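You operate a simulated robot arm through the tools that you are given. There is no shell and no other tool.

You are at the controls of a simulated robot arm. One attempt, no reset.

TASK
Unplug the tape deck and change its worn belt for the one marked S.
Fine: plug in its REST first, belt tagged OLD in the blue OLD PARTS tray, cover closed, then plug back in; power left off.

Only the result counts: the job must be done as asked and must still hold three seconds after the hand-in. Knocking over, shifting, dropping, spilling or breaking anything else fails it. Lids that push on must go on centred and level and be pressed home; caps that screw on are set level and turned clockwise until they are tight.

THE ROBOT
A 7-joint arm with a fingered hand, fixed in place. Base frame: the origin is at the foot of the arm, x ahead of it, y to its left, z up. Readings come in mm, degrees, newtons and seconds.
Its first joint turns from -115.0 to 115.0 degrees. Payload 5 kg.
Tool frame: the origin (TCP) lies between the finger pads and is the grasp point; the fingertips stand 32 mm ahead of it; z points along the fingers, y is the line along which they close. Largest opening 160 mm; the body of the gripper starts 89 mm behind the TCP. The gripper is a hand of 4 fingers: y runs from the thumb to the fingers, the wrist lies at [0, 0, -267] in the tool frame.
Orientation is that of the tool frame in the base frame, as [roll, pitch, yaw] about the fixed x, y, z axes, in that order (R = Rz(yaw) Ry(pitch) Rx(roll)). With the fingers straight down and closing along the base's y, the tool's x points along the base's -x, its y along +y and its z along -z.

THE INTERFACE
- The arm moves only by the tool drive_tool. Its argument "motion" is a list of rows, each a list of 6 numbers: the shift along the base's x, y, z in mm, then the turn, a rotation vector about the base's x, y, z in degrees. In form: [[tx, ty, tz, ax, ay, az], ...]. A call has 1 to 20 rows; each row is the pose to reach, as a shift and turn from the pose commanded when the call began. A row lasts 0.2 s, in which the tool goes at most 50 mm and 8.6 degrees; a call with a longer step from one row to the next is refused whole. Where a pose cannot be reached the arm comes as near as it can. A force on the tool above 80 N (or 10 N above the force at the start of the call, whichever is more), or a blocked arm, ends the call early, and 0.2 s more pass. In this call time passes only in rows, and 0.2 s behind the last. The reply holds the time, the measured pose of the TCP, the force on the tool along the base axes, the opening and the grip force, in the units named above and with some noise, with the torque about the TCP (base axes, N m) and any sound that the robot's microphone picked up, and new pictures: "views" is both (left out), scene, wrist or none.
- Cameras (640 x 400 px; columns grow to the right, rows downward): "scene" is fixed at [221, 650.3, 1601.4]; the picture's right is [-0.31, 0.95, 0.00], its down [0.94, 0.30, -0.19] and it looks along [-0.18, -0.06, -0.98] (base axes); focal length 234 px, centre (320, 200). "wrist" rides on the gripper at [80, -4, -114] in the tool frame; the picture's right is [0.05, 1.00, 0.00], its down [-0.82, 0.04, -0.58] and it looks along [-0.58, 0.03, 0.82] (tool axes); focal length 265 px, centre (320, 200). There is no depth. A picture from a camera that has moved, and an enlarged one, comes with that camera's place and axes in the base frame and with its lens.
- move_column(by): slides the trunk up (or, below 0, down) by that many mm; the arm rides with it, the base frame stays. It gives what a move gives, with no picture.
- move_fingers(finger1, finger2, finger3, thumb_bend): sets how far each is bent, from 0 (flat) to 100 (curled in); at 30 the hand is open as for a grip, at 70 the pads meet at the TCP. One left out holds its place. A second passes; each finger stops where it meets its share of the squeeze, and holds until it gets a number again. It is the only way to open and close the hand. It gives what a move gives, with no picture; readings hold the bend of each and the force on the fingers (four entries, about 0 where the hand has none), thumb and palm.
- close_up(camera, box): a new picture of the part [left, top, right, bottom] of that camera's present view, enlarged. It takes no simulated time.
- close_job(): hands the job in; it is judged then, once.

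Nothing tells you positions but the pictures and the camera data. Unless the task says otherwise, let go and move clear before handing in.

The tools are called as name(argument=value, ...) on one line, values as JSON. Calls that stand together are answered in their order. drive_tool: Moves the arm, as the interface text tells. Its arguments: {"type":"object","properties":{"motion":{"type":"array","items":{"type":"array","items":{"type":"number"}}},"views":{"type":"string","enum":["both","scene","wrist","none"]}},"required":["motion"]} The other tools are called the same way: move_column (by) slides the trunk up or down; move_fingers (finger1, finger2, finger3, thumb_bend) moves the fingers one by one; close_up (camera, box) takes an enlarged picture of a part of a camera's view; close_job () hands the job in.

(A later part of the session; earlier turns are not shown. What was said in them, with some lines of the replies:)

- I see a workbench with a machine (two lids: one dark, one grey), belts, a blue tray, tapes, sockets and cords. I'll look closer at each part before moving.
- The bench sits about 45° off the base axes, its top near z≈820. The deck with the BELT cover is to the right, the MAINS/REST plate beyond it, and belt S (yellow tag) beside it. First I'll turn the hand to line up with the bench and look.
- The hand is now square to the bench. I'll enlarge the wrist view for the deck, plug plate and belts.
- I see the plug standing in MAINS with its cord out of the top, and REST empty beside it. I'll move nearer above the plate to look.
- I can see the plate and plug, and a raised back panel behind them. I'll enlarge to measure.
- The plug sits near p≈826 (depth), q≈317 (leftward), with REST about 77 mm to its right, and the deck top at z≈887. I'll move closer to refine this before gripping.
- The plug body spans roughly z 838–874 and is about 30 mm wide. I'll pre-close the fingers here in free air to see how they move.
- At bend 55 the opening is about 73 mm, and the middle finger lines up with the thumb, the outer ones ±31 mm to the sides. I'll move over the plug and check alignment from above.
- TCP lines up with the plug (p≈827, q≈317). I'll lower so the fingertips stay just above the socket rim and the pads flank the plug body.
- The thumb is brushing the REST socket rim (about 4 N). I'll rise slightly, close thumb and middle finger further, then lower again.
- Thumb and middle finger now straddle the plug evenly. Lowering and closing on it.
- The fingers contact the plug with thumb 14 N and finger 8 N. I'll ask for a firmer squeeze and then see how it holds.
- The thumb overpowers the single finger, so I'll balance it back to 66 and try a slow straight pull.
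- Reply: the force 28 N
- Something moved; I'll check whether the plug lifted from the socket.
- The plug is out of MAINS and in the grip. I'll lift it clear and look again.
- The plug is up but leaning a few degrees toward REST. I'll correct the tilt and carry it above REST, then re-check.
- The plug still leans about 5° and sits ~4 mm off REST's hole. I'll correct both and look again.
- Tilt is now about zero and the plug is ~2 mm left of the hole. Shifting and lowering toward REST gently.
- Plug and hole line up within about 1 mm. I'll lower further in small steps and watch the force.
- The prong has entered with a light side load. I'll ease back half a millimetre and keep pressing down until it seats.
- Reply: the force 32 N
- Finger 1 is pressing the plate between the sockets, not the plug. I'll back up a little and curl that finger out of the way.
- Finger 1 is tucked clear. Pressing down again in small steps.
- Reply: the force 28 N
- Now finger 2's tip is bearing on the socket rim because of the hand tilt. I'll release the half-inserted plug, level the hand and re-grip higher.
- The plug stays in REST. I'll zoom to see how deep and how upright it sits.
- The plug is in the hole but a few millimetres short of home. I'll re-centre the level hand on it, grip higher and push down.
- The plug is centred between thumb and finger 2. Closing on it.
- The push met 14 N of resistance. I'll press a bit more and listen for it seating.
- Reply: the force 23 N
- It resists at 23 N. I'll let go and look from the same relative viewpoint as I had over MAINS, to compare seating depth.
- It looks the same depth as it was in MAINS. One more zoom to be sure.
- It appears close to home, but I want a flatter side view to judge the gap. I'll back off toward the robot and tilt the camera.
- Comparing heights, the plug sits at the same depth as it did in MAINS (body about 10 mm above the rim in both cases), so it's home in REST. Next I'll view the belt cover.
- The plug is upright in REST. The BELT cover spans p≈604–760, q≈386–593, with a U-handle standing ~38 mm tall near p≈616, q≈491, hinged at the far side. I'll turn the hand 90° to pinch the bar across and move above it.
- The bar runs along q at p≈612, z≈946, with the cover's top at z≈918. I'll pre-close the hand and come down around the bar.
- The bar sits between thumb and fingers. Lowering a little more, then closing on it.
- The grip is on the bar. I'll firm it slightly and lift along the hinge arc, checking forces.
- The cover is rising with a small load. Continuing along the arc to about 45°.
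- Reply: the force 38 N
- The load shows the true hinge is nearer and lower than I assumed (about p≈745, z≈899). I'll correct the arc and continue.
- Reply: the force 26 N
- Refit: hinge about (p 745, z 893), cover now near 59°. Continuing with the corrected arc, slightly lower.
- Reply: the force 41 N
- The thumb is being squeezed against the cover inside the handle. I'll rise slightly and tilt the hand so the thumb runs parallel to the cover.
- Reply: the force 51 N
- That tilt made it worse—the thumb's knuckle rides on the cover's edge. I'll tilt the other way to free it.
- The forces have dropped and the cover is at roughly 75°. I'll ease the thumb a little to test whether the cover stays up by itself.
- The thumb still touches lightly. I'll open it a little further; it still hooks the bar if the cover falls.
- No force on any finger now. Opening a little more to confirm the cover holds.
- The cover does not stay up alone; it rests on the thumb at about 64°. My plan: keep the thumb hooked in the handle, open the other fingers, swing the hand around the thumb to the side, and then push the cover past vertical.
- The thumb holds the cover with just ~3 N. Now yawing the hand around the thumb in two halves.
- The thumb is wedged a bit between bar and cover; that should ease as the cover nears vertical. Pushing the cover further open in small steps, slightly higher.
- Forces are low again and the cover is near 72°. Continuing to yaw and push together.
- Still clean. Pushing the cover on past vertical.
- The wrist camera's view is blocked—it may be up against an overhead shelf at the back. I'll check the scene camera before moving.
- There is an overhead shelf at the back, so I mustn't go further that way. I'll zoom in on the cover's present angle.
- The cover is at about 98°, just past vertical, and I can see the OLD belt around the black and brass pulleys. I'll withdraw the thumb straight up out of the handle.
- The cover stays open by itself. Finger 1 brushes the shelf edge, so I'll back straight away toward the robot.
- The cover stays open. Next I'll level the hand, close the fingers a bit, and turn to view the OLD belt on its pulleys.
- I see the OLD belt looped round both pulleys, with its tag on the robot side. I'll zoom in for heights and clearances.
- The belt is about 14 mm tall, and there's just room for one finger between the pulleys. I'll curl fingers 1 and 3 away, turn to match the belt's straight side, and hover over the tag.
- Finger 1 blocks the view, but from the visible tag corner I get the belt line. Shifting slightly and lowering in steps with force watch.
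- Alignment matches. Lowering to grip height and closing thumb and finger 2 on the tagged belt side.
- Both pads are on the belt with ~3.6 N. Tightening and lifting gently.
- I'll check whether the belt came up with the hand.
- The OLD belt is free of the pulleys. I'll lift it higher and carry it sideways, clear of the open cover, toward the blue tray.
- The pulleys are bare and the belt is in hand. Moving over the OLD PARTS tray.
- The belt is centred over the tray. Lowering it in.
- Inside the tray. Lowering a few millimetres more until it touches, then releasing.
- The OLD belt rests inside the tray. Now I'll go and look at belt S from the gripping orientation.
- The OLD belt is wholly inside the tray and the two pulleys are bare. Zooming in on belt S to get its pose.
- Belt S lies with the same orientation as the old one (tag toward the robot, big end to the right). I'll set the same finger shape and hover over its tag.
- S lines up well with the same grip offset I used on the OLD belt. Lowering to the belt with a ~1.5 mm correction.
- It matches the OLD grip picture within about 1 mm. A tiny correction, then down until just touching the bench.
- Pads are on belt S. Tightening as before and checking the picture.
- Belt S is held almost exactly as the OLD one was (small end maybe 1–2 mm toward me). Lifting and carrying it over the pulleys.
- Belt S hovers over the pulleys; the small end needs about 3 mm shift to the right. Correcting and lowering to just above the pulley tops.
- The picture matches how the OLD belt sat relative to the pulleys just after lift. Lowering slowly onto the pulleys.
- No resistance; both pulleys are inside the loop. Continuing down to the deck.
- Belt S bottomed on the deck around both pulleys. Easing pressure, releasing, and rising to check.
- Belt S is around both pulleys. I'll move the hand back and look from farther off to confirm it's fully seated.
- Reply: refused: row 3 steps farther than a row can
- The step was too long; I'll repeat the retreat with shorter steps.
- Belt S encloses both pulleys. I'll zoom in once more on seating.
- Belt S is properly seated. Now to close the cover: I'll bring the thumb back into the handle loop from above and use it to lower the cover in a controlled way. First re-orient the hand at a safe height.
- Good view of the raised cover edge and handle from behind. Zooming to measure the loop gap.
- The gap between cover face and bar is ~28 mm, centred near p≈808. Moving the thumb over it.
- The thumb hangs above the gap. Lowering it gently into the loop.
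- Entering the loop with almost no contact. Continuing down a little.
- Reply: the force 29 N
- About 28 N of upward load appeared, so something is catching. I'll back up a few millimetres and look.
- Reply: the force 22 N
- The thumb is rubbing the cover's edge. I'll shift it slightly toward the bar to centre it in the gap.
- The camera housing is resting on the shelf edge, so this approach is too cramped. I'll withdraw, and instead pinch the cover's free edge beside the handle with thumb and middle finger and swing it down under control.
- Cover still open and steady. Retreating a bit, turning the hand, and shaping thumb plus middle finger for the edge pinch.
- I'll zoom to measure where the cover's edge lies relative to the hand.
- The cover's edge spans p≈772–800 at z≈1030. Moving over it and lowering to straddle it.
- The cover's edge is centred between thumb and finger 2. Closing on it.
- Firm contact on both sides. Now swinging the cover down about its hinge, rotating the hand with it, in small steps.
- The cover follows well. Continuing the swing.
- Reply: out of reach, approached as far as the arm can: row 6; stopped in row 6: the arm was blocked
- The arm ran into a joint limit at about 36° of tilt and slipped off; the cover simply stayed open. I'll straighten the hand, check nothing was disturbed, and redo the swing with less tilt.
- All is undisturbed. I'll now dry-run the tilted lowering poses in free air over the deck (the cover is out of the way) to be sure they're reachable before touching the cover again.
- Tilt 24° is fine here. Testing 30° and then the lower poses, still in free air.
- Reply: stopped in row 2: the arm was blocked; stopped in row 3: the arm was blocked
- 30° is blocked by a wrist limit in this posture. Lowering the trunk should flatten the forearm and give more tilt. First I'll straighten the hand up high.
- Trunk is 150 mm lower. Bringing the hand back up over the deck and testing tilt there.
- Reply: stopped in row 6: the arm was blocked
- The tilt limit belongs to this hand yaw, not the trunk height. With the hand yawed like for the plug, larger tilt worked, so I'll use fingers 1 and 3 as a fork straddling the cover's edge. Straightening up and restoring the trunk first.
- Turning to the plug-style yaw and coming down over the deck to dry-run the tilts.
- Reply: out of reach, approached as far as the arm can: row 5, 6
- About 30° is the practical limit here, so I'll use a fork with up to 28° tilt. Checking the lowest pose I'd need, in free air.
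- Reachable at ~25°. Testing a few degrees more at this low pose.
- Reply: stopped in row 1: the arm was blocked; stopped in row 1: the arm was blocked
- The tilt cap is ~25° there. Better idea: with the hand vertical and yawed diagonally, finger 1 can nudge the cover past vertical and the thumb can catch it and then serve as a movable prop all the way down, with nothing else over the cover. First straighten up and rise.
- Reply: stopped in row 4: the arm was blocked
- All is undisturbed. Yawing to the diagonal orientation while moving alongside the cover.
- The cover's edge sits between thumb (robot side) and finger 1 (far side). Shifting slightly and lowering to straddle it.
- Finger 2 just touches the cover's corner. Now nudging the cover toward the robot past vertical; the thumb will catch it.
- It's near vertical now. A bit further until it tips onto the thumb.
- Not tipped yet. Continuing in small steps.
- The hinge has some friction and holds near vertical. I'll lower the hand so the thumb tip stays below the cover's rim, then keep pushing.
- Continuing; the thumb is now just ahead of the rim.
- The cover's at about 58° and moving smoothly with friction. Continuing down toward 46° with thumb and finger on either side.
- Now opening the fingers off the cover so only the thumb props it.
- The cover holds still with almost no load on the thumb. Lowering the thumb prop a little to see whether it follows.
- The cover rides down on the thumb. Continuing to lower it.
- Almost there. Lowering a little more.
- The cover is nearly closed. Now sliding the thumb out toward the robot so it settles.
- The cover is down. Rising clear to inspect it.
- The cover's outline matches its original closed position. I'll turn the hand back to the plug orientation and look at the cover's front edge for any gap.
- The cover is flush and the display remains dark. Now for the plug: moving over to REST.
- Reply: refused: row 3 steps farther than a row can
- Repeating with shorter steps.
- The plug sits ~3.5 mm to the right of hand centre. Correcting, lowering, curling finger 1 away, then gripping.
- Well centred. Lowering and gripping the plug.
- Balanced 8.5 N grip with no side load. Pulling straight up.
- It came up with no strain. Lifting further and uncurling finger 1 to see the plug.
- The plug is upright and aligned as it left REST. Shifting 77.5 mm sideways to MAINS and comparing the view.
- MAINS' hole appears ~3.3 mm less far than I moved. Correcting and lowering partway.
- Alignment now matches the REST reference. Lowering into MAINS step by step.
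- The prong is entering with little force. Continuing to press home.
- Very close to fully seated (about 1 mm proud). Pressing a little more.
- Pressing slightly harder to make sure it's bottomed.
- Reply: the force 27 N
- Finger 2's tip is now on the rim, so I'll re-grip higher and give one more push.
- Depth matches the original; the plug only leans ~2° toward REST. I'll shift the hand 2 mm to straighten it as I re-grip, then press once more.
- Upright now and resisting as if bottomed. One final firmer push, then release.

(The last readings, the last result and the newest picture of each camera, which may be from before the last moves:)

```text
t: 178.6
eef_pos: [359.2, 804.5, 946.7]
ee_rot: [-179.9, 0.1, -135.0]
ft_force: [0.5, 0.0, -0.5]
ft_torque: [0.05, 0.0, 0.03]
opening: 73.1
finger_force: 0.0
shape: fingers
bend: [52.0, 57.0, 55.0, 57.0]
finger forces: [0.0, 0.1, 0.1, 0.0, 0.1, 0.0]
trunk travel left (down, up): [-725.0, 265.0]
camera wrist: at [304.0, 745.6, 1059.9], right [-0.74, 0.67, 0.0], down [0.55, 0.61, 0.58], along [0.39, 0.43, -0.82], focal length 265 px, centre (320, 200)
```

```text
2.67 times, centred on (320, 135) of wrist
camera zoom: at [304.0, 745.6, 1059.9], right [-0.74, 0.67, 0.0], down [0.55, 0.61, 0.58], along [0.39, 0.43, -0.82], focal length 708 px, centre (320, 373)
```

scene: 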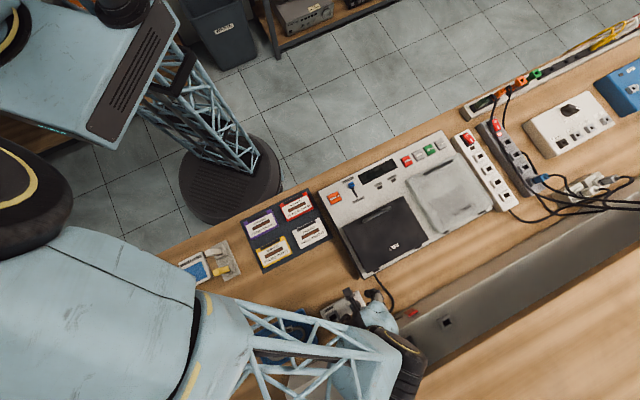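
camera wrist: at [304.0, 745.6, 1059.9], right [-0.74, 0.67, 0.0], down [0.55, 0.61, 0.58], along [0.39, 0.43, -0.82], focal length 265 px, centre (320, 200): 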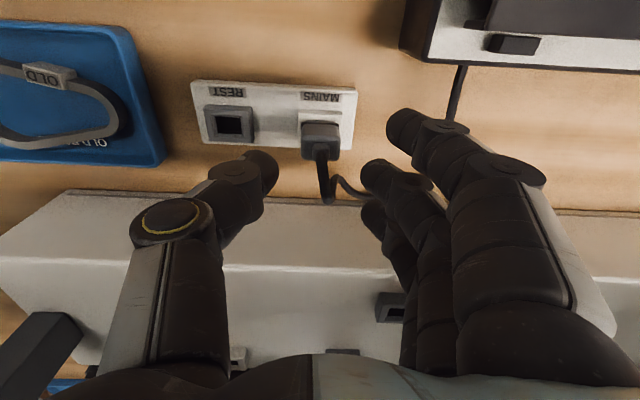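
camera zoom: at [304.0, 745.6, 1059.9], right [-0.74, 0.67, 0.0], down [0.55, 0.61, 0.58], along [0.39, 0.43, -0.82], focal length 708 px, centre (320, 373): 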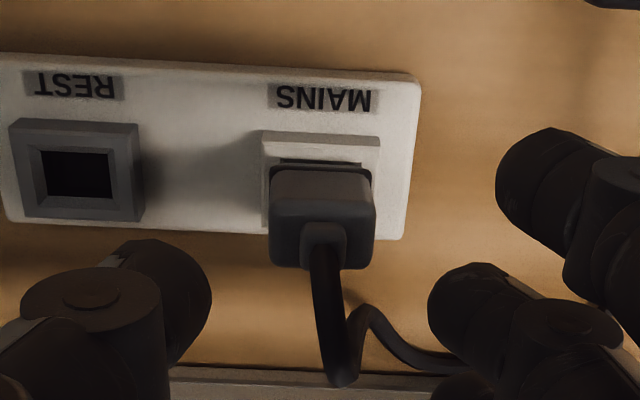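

The plug sits in MAINS exactly as originally. Finally I'll back off and check the whole bench: display, cover, belts, tray.

drive_tool(motion=[[-20, -20, 40, 0, 0, 0], [-50, -50, 60, 0, 0, 0], [-80, -80, 90, 0, 0, 0], [-110, -110, 110, 0, 0, 0], [-140, -140, 130, 0, 0, 0], [-170, -170, 150, 0, 0, 0], [-200, -200, 170, 0, 0, 0], [-230, -230, 190, 0, 0, 0]], views="both")

close_up(camera="scene", box=[310, 130, 500, 280])

close_up(camera="scene", box=[230, 180, 430, 340])

close_up(camera="scene", box=[140, 230, 340, 390])

```text
refused: row 3 steps farther than a row can; nothing moved
```

```text
2.67 times, centred on (405, 205) of scene
camera zoom: at [221.0, 650.3, 1601.4], right [-0.31, 0.95, 0.0], down [0.94, 0.3, -0.19], along [-0.18, -0.06, -0.98], focal length 624 px, centre (93, 187)
```

zoom: 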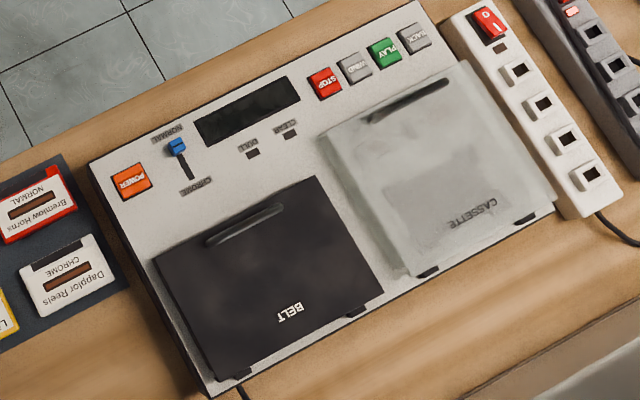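

```text
2.50 times, centred on (330, 260) of scene
camera zoom: at [221.0, 650.3, 1601.4], right [-0.31, 0.95, 0.0], down [0.94, 0.3, -0.19], along [-0.18, -0.06, -0.98], focal length 585 px, centre (295, 50)
```

zoom: 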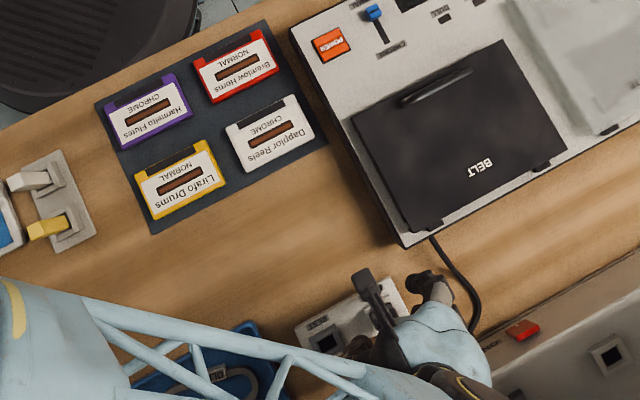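

```text
2.50 times, centred on (240, 310) of scene
camera zoom: at [221.0, 650.3, 1601.4], right [-0.31, 0.95, 0.0], down [0.94, 0.3, -0.19], along [-0.18, -0.06, -0.98], focal length 585 px, centre (520, -75)
```

zoom: 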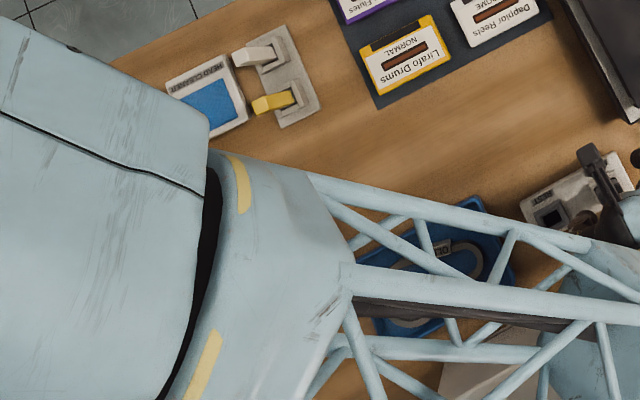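

The deck looks as at the start: display dark, cover shut. Retreating with shorter steps.

drive_tool(motion=[[0, 0, 40, 0, 0, 0], [-10, -10, 80, 0, 0, 0], [-40, -40, 95, 0, 0, 0], [-70, -70, 110, 0, 0, 0], [-100, -100, 125, 0, 0, 0], [-130, -130, 140, 0, 0, 0], [-160, -160, 155, 0, 0, 0], [-190, -190, 170, 0, 0, 0], [-220, -220, 185, 0, 0, 0]], views="both")

close_up(camera="scene", box=[230, 220, 430, 345])

close_up(camera="scene", box=[300, 270, 396, 330])

```text
t: 180.6
eef_pos: [137.7, 583.2, 1131.3]
ee_rot: [180.0, 0.0, -134.9]
ft_force: [-0.2, -0.7, -0.3]
ft_torque: [0.03, -0.01, 0.04]
opening: 73.4
finger_force: 0.0
shape: fingers
bend: [52.0, 57.0, 55.0, 57.0]
finger forces: [0.1, 0.0, 0.0, 0.0, 0.0, 0.0]
trunk travel left (down, up): [-725.0, 265.0]
camera wrist: at [82.5, 523.1, 1245.2], right [-0.74, 0.67, 0.0], down [0.55, 0.61, 0.58], along [0.39, 0.43, -0.82], focal length 265 px, centre (320, 200)
```

scene: 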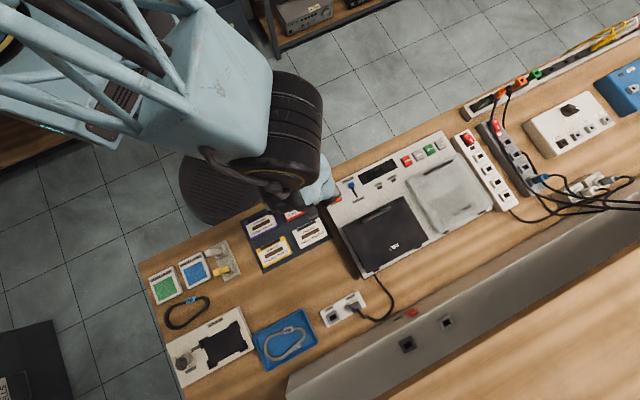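
wrist: 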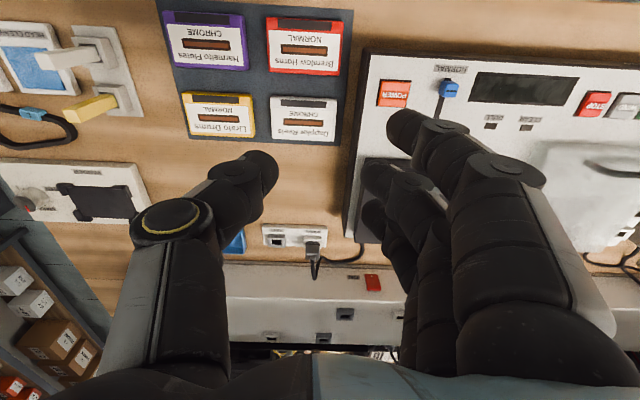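

```text
3.20 times, centred on (330, 282) of scene
camera zoom: at [221.0, 650.3, 1601.4], right [-0.31, 0.95, 0.0], down [0.94, 0.3, -0.19], along [-0.18, -0.06, -0.98], focal length 749 px, centre (288, -64)
```

zoom: 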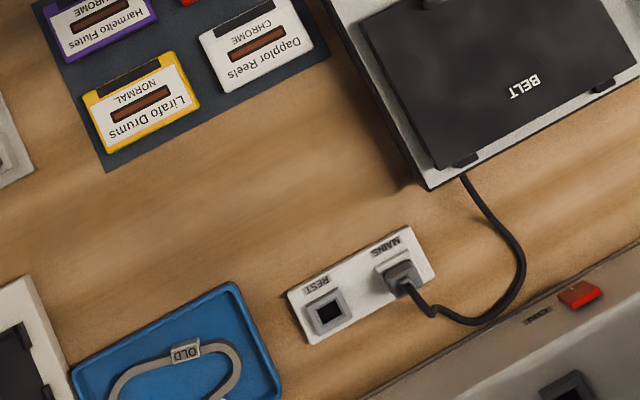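

```text
6.67 times, centred on (348, 300) of scene
camera zoom: at [221.0, 650.3, 1601.4], right [-0.31, 0.95, 0.0], down [0.94, 0.3, -0.19], along [-0.18, -0.06, -0.98], focal length 1560 px, centre (133, -467)
```

zoom: 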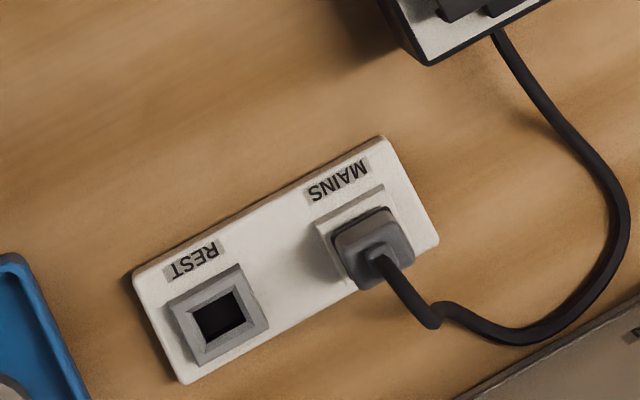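

Everything is in place. As a last safeguard I'll press the cover gently down near its front edge with closed fingertips to be sure it's fully shut.

move_fingers(finger1=69, finger2=69, finger3=69, thumb_bend=69)

drive_tool(motion=[[4, 33, -20, 0, 0, 0], [8, 66, -45, 0, 0, 0], [12, 99, -75, 0, 0, 0], [15.5, 132, -105, 0, 0, 0], [19.1, 164.8, -131, 0, 0, 0]], views="wrist")

```text
t: 181.6
eef_pos: [138.6, 585.2, 1130.8]
ee_rot: [180.0, 0.1, -135.0]
ft_force: [0.6, 0.6, 0.3]
ft_torque: [0.01, 0.0, -0.03]
opening: 26.5
finger_force: 0.0
shape: fingers
bend: [69.0, 69.0, 69.0, 69.0]
finger forces: [0.0, 0.0, 0.1, 0.0, 0.0, 0.1]
trunk travel left (down, up): [-725.0, 265.0]
```

```text
t: 182.8
eef_pos: [158.5, 752.6, 997.8]
ee_rot: [179.9, 0.0, -134.9]
ft_force: [0.0, 0.8, 0.7]
ft_torque: [-0.04, 0.04, -0.02]
opening: 26.1
finger_force: 0.0
shape: fingers
bend: [69.0, 69.0, 69.0, 69.0]
finger forces: [0.0, 0.0, 0.0, 0.2, 0.1, 0.1]
trunk travel left (down, up): [-725.0, 265.0]
camera wrist: at [102.9, 692.2, 1111.6], right [-0.74, 0.67, 0.0], down [0.55, 0.61, 0.58], along [0.39, 0.43, -0.82], focal length 265 px, centre (320, 200)
```

wrist: 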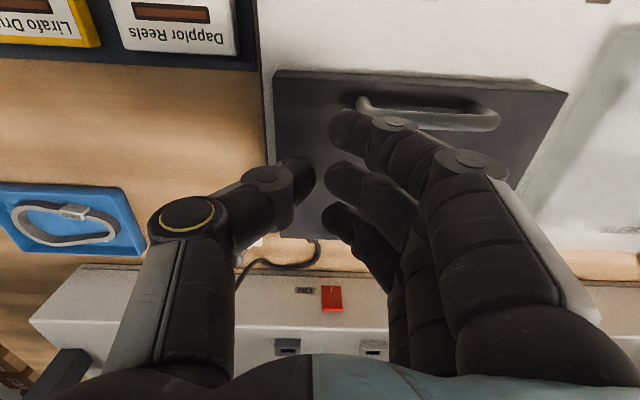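

Shifting slightly away from the handle and lowering gently.

drive_tool(motion=[[16.3, 4.9, -10, 0, 0, 0], [16.3, 4.9, -28, 0, 0, 0], [16.3, 4.9, -36, 0, 0, 0], [16.3, 4.9, -40, 0, 0, 0]], views="none")

drive_tool(motion=[[0, 0, -2, 0, 0, 0], [0, 0, -4, 0, 0, 0]], views="none")

```text
t: 183.8
eef_pos: [175.1, 755.2, 958.8]
ee_rot: [179.8, -0.1, -135.0]
ft_force: [0.7, 0.1, 0.4]
ft_torque: [-0.01, 0.01, -0.01]
opening: 25.8
finger_force: 0.0
shape: fingers
bend: [69.0, 69.0, 69.0, 69.0]
finger forces: [0.0, 0.0, 0.0, 0.0, 0.0, 0.0]
trunk travel left (down, up): [-725.0, 265.0]
```

```text
t: 184.4
eef_pos: [175.1, 756.2, 955.0]
ee_rot: [180.0, -0.1, -135.1]
ft_force: [0.0, 0.0, 0.0]
ft_torque: [0.01, 0.0, 0.01]
opening: 25.9
finger_force: 0.0
shape: fingers
bend: [69.0, 69.0, 69.0, 69.0]
finger forces: [0.0, 0.0, 0.0, 0.1, 0.0, 0.0]
trunk travel left (down, up): [-725.0, 265.0]
```

No contact yet; a few more small steps.

drive_tool(motion=[[0, 0, -1.5, 0, 0, 0], [0, 0, -3, 0, 0, 0]], views="none")

drive_tool(motion=[[0, 0, -1.5, 0, 0, 0], [0, 0, -2.5, 0, 0, 0]], views="none")

```text
t: 185.0
eef_pos: [175.2, 754.8, 953.5]
ee_rot: [179.9, 0.1, -135.0]
ft_force: [0.0, -3.2, 13.7]
ft_torque: [-0.2, -0.17, -0.02]
opening: 25.7
finger_force: 7.1
shape: fingers
bend: [69.0, 69.0, 69.0, 69.0]
finger forces: [0.3, 0.7, 1.2, 0.1, 12.2, 0.1]
trunk travel left (down, up): [-725.0, 265.0]
```

```text
t: 185.6
eef_pos: [174.9, 754.6, 952.6]
ee_rot: [179.8, 0.1, -134.8]
ft_force: [2.5, -2.0, 35.6]
ft_torque: [-0.18, -0.32, -0.01]
opening: 25.8
finger_force: 17.4
shape: fingers
bend: [69.0, 69.0, 69.0, 70.0]
finger forces: [2.9, 3.6, 4.5, 0.0, 23.9, 0.1]
trunk travel left (down, up): [-725.0, 265.0]
```

The cover is firm at 35 N with no give—fully shut. Lifting off and retreating clear.

drive_tool(motion=[[0, 0, 10, 0, 0, 0], [0, 0, 40, 0, 0, 0], [0, 0, 80, 0, 0, 0], [-25, -25, 110, 0, 0, 0], [-55, -55, 125, 0, 0, 0], [-85, -85, 140, 0, 0, 0], [-115, -115, 155, 0, 0, 0], [-145, -145, 170, 0, 0, 0]], views="both")

close_up(camera="scene", box=[310, 130, 500, 280])

close_up(camera="scene", box=[140, 230, 380, 390])

close_up(camera="scene", box=[450, 50, 640, 220])

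```text
t: 187.4
eef_pos: [30.2, 607.9, 1119.9]
ee_rot: [179.9, 0.0, -135.0]
ft_force: [0.1, -0.9, -0.1]
ft_torque: [0.04, 0.01, -0.02]
opening: 25.6
finger_force: 0.1
shape: fingers
bend: [69.0, 69.0, 69.0, 69.0]
finger forces: [0.0, 0.1, 0.0, 0.0, 0.0, 0.1]
trunk travel left (down, up): [-725.0, 265.0]
camera wrist: at [-25.3, 548.2, 1234.6], right [-0.74, 0.67, 0.0], down [0.55, 0.61, 0.58], along [0.39, 0.43, -0.82], focal length 265 px, centre (320, 200)
```

scene: 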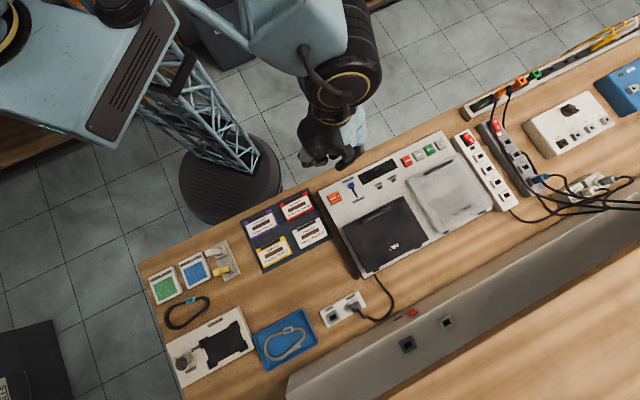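
wrist: 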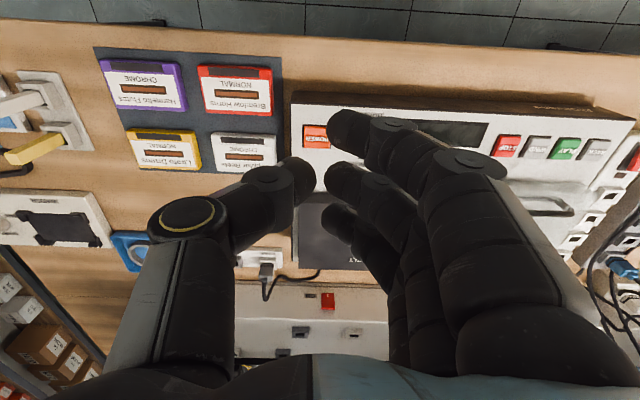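

```text
2.67 times, centred on (405, 205) of scene
camera zoom: at [221.0, 650.3, 1601.4], right [-0.31, 0.95, 0.0], down [0.94, 0.3, -0.19], along [-0.18, -0.06, -0.98], focal length 624 px, centre (93, 187)
```

zoom: 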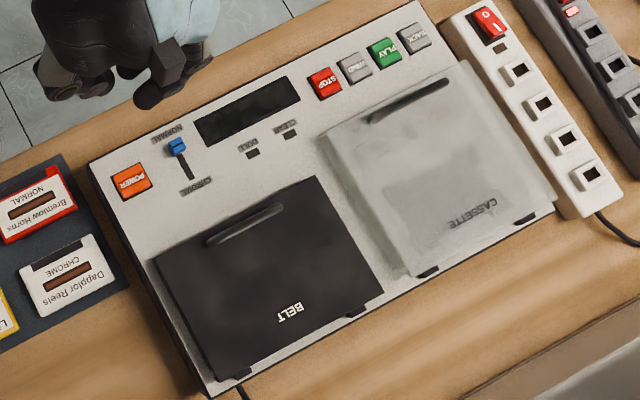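

```text
2.50 times, centred on (260, 310) of scene
camera zoom: at [221.0, 650.3, 1601.4], right [-0.31, 0.95, 0.0], down [0.94, 0.3, -0.19], along [-0.18, -0.06, -0.98], focal length 585 px, centre (470, -75)
```

zoom: 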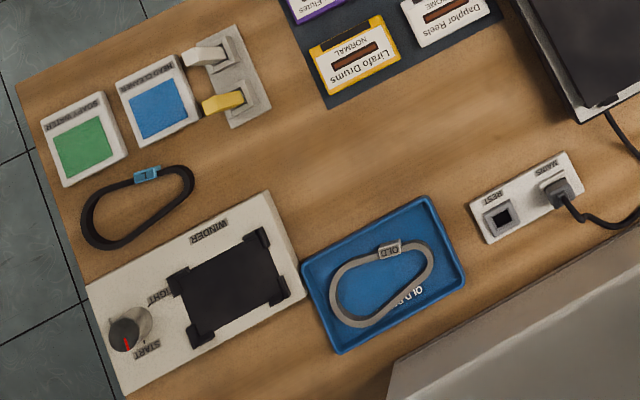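

```text
2.35 times, centred on (545, 135) of scene
camera zoom: at [221.0, 650.3, 1601.4], right [-0.31, 0.95, 0.0], down [0.94, 0.3, -0.19], along [-0.18, -0.06, -0.98], focal length 551 px, centre (-209, 353)
```

zoom: 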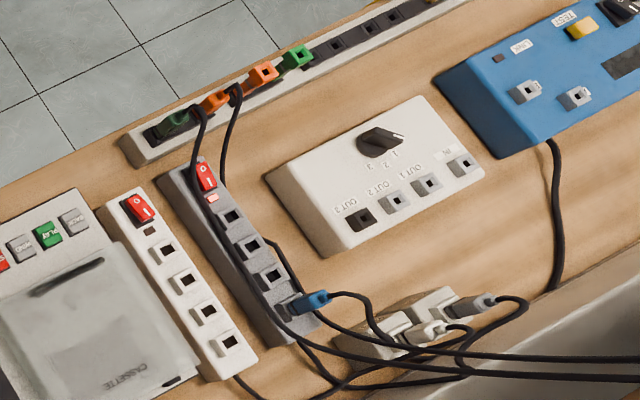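

The bench looks right. Belt S is fitted under the closed cover, the OLD belt lies in the blue tray, the plug is back in MAINS with REST empty, the display is dark, and nothing else has moved. The hand is clear, so I'm handing the job in.

close_job()

```text
The job is handed in.
```

The worn belt is out and belt S is on the deck's two pulleys. I have handed the job in, but no verdict came back.

- **Plug:** I moved it from MAINS to REST before any belt work. It is now back in MAINS, seated within about 1 mm of its original depth and upright.
- **Belts:** Belt S loops around both pulleys and rests flat on the deck. The OLD belt lies wholly inside the blue OLD PARTS tray.
- **Cover:** It is closed. A 35 N press near its front edge gave no movement.
- **Power:** I did not press POWER, and the display stayed dark.

**Bumps along the way:**
- The hand and camera brushed the overhead shelf lightly while I handled the cover.
- The arm ran into a joint limit several times, and once slipped off the open cover because of it.
- Fingertips pressed on the socket plate and rims at up to about 30 N while I seated the plug.
- The thumb took about 135 N, wedged against the cover inside its handle.

In the final pictures nothing else on the bench looks moved or damaged.
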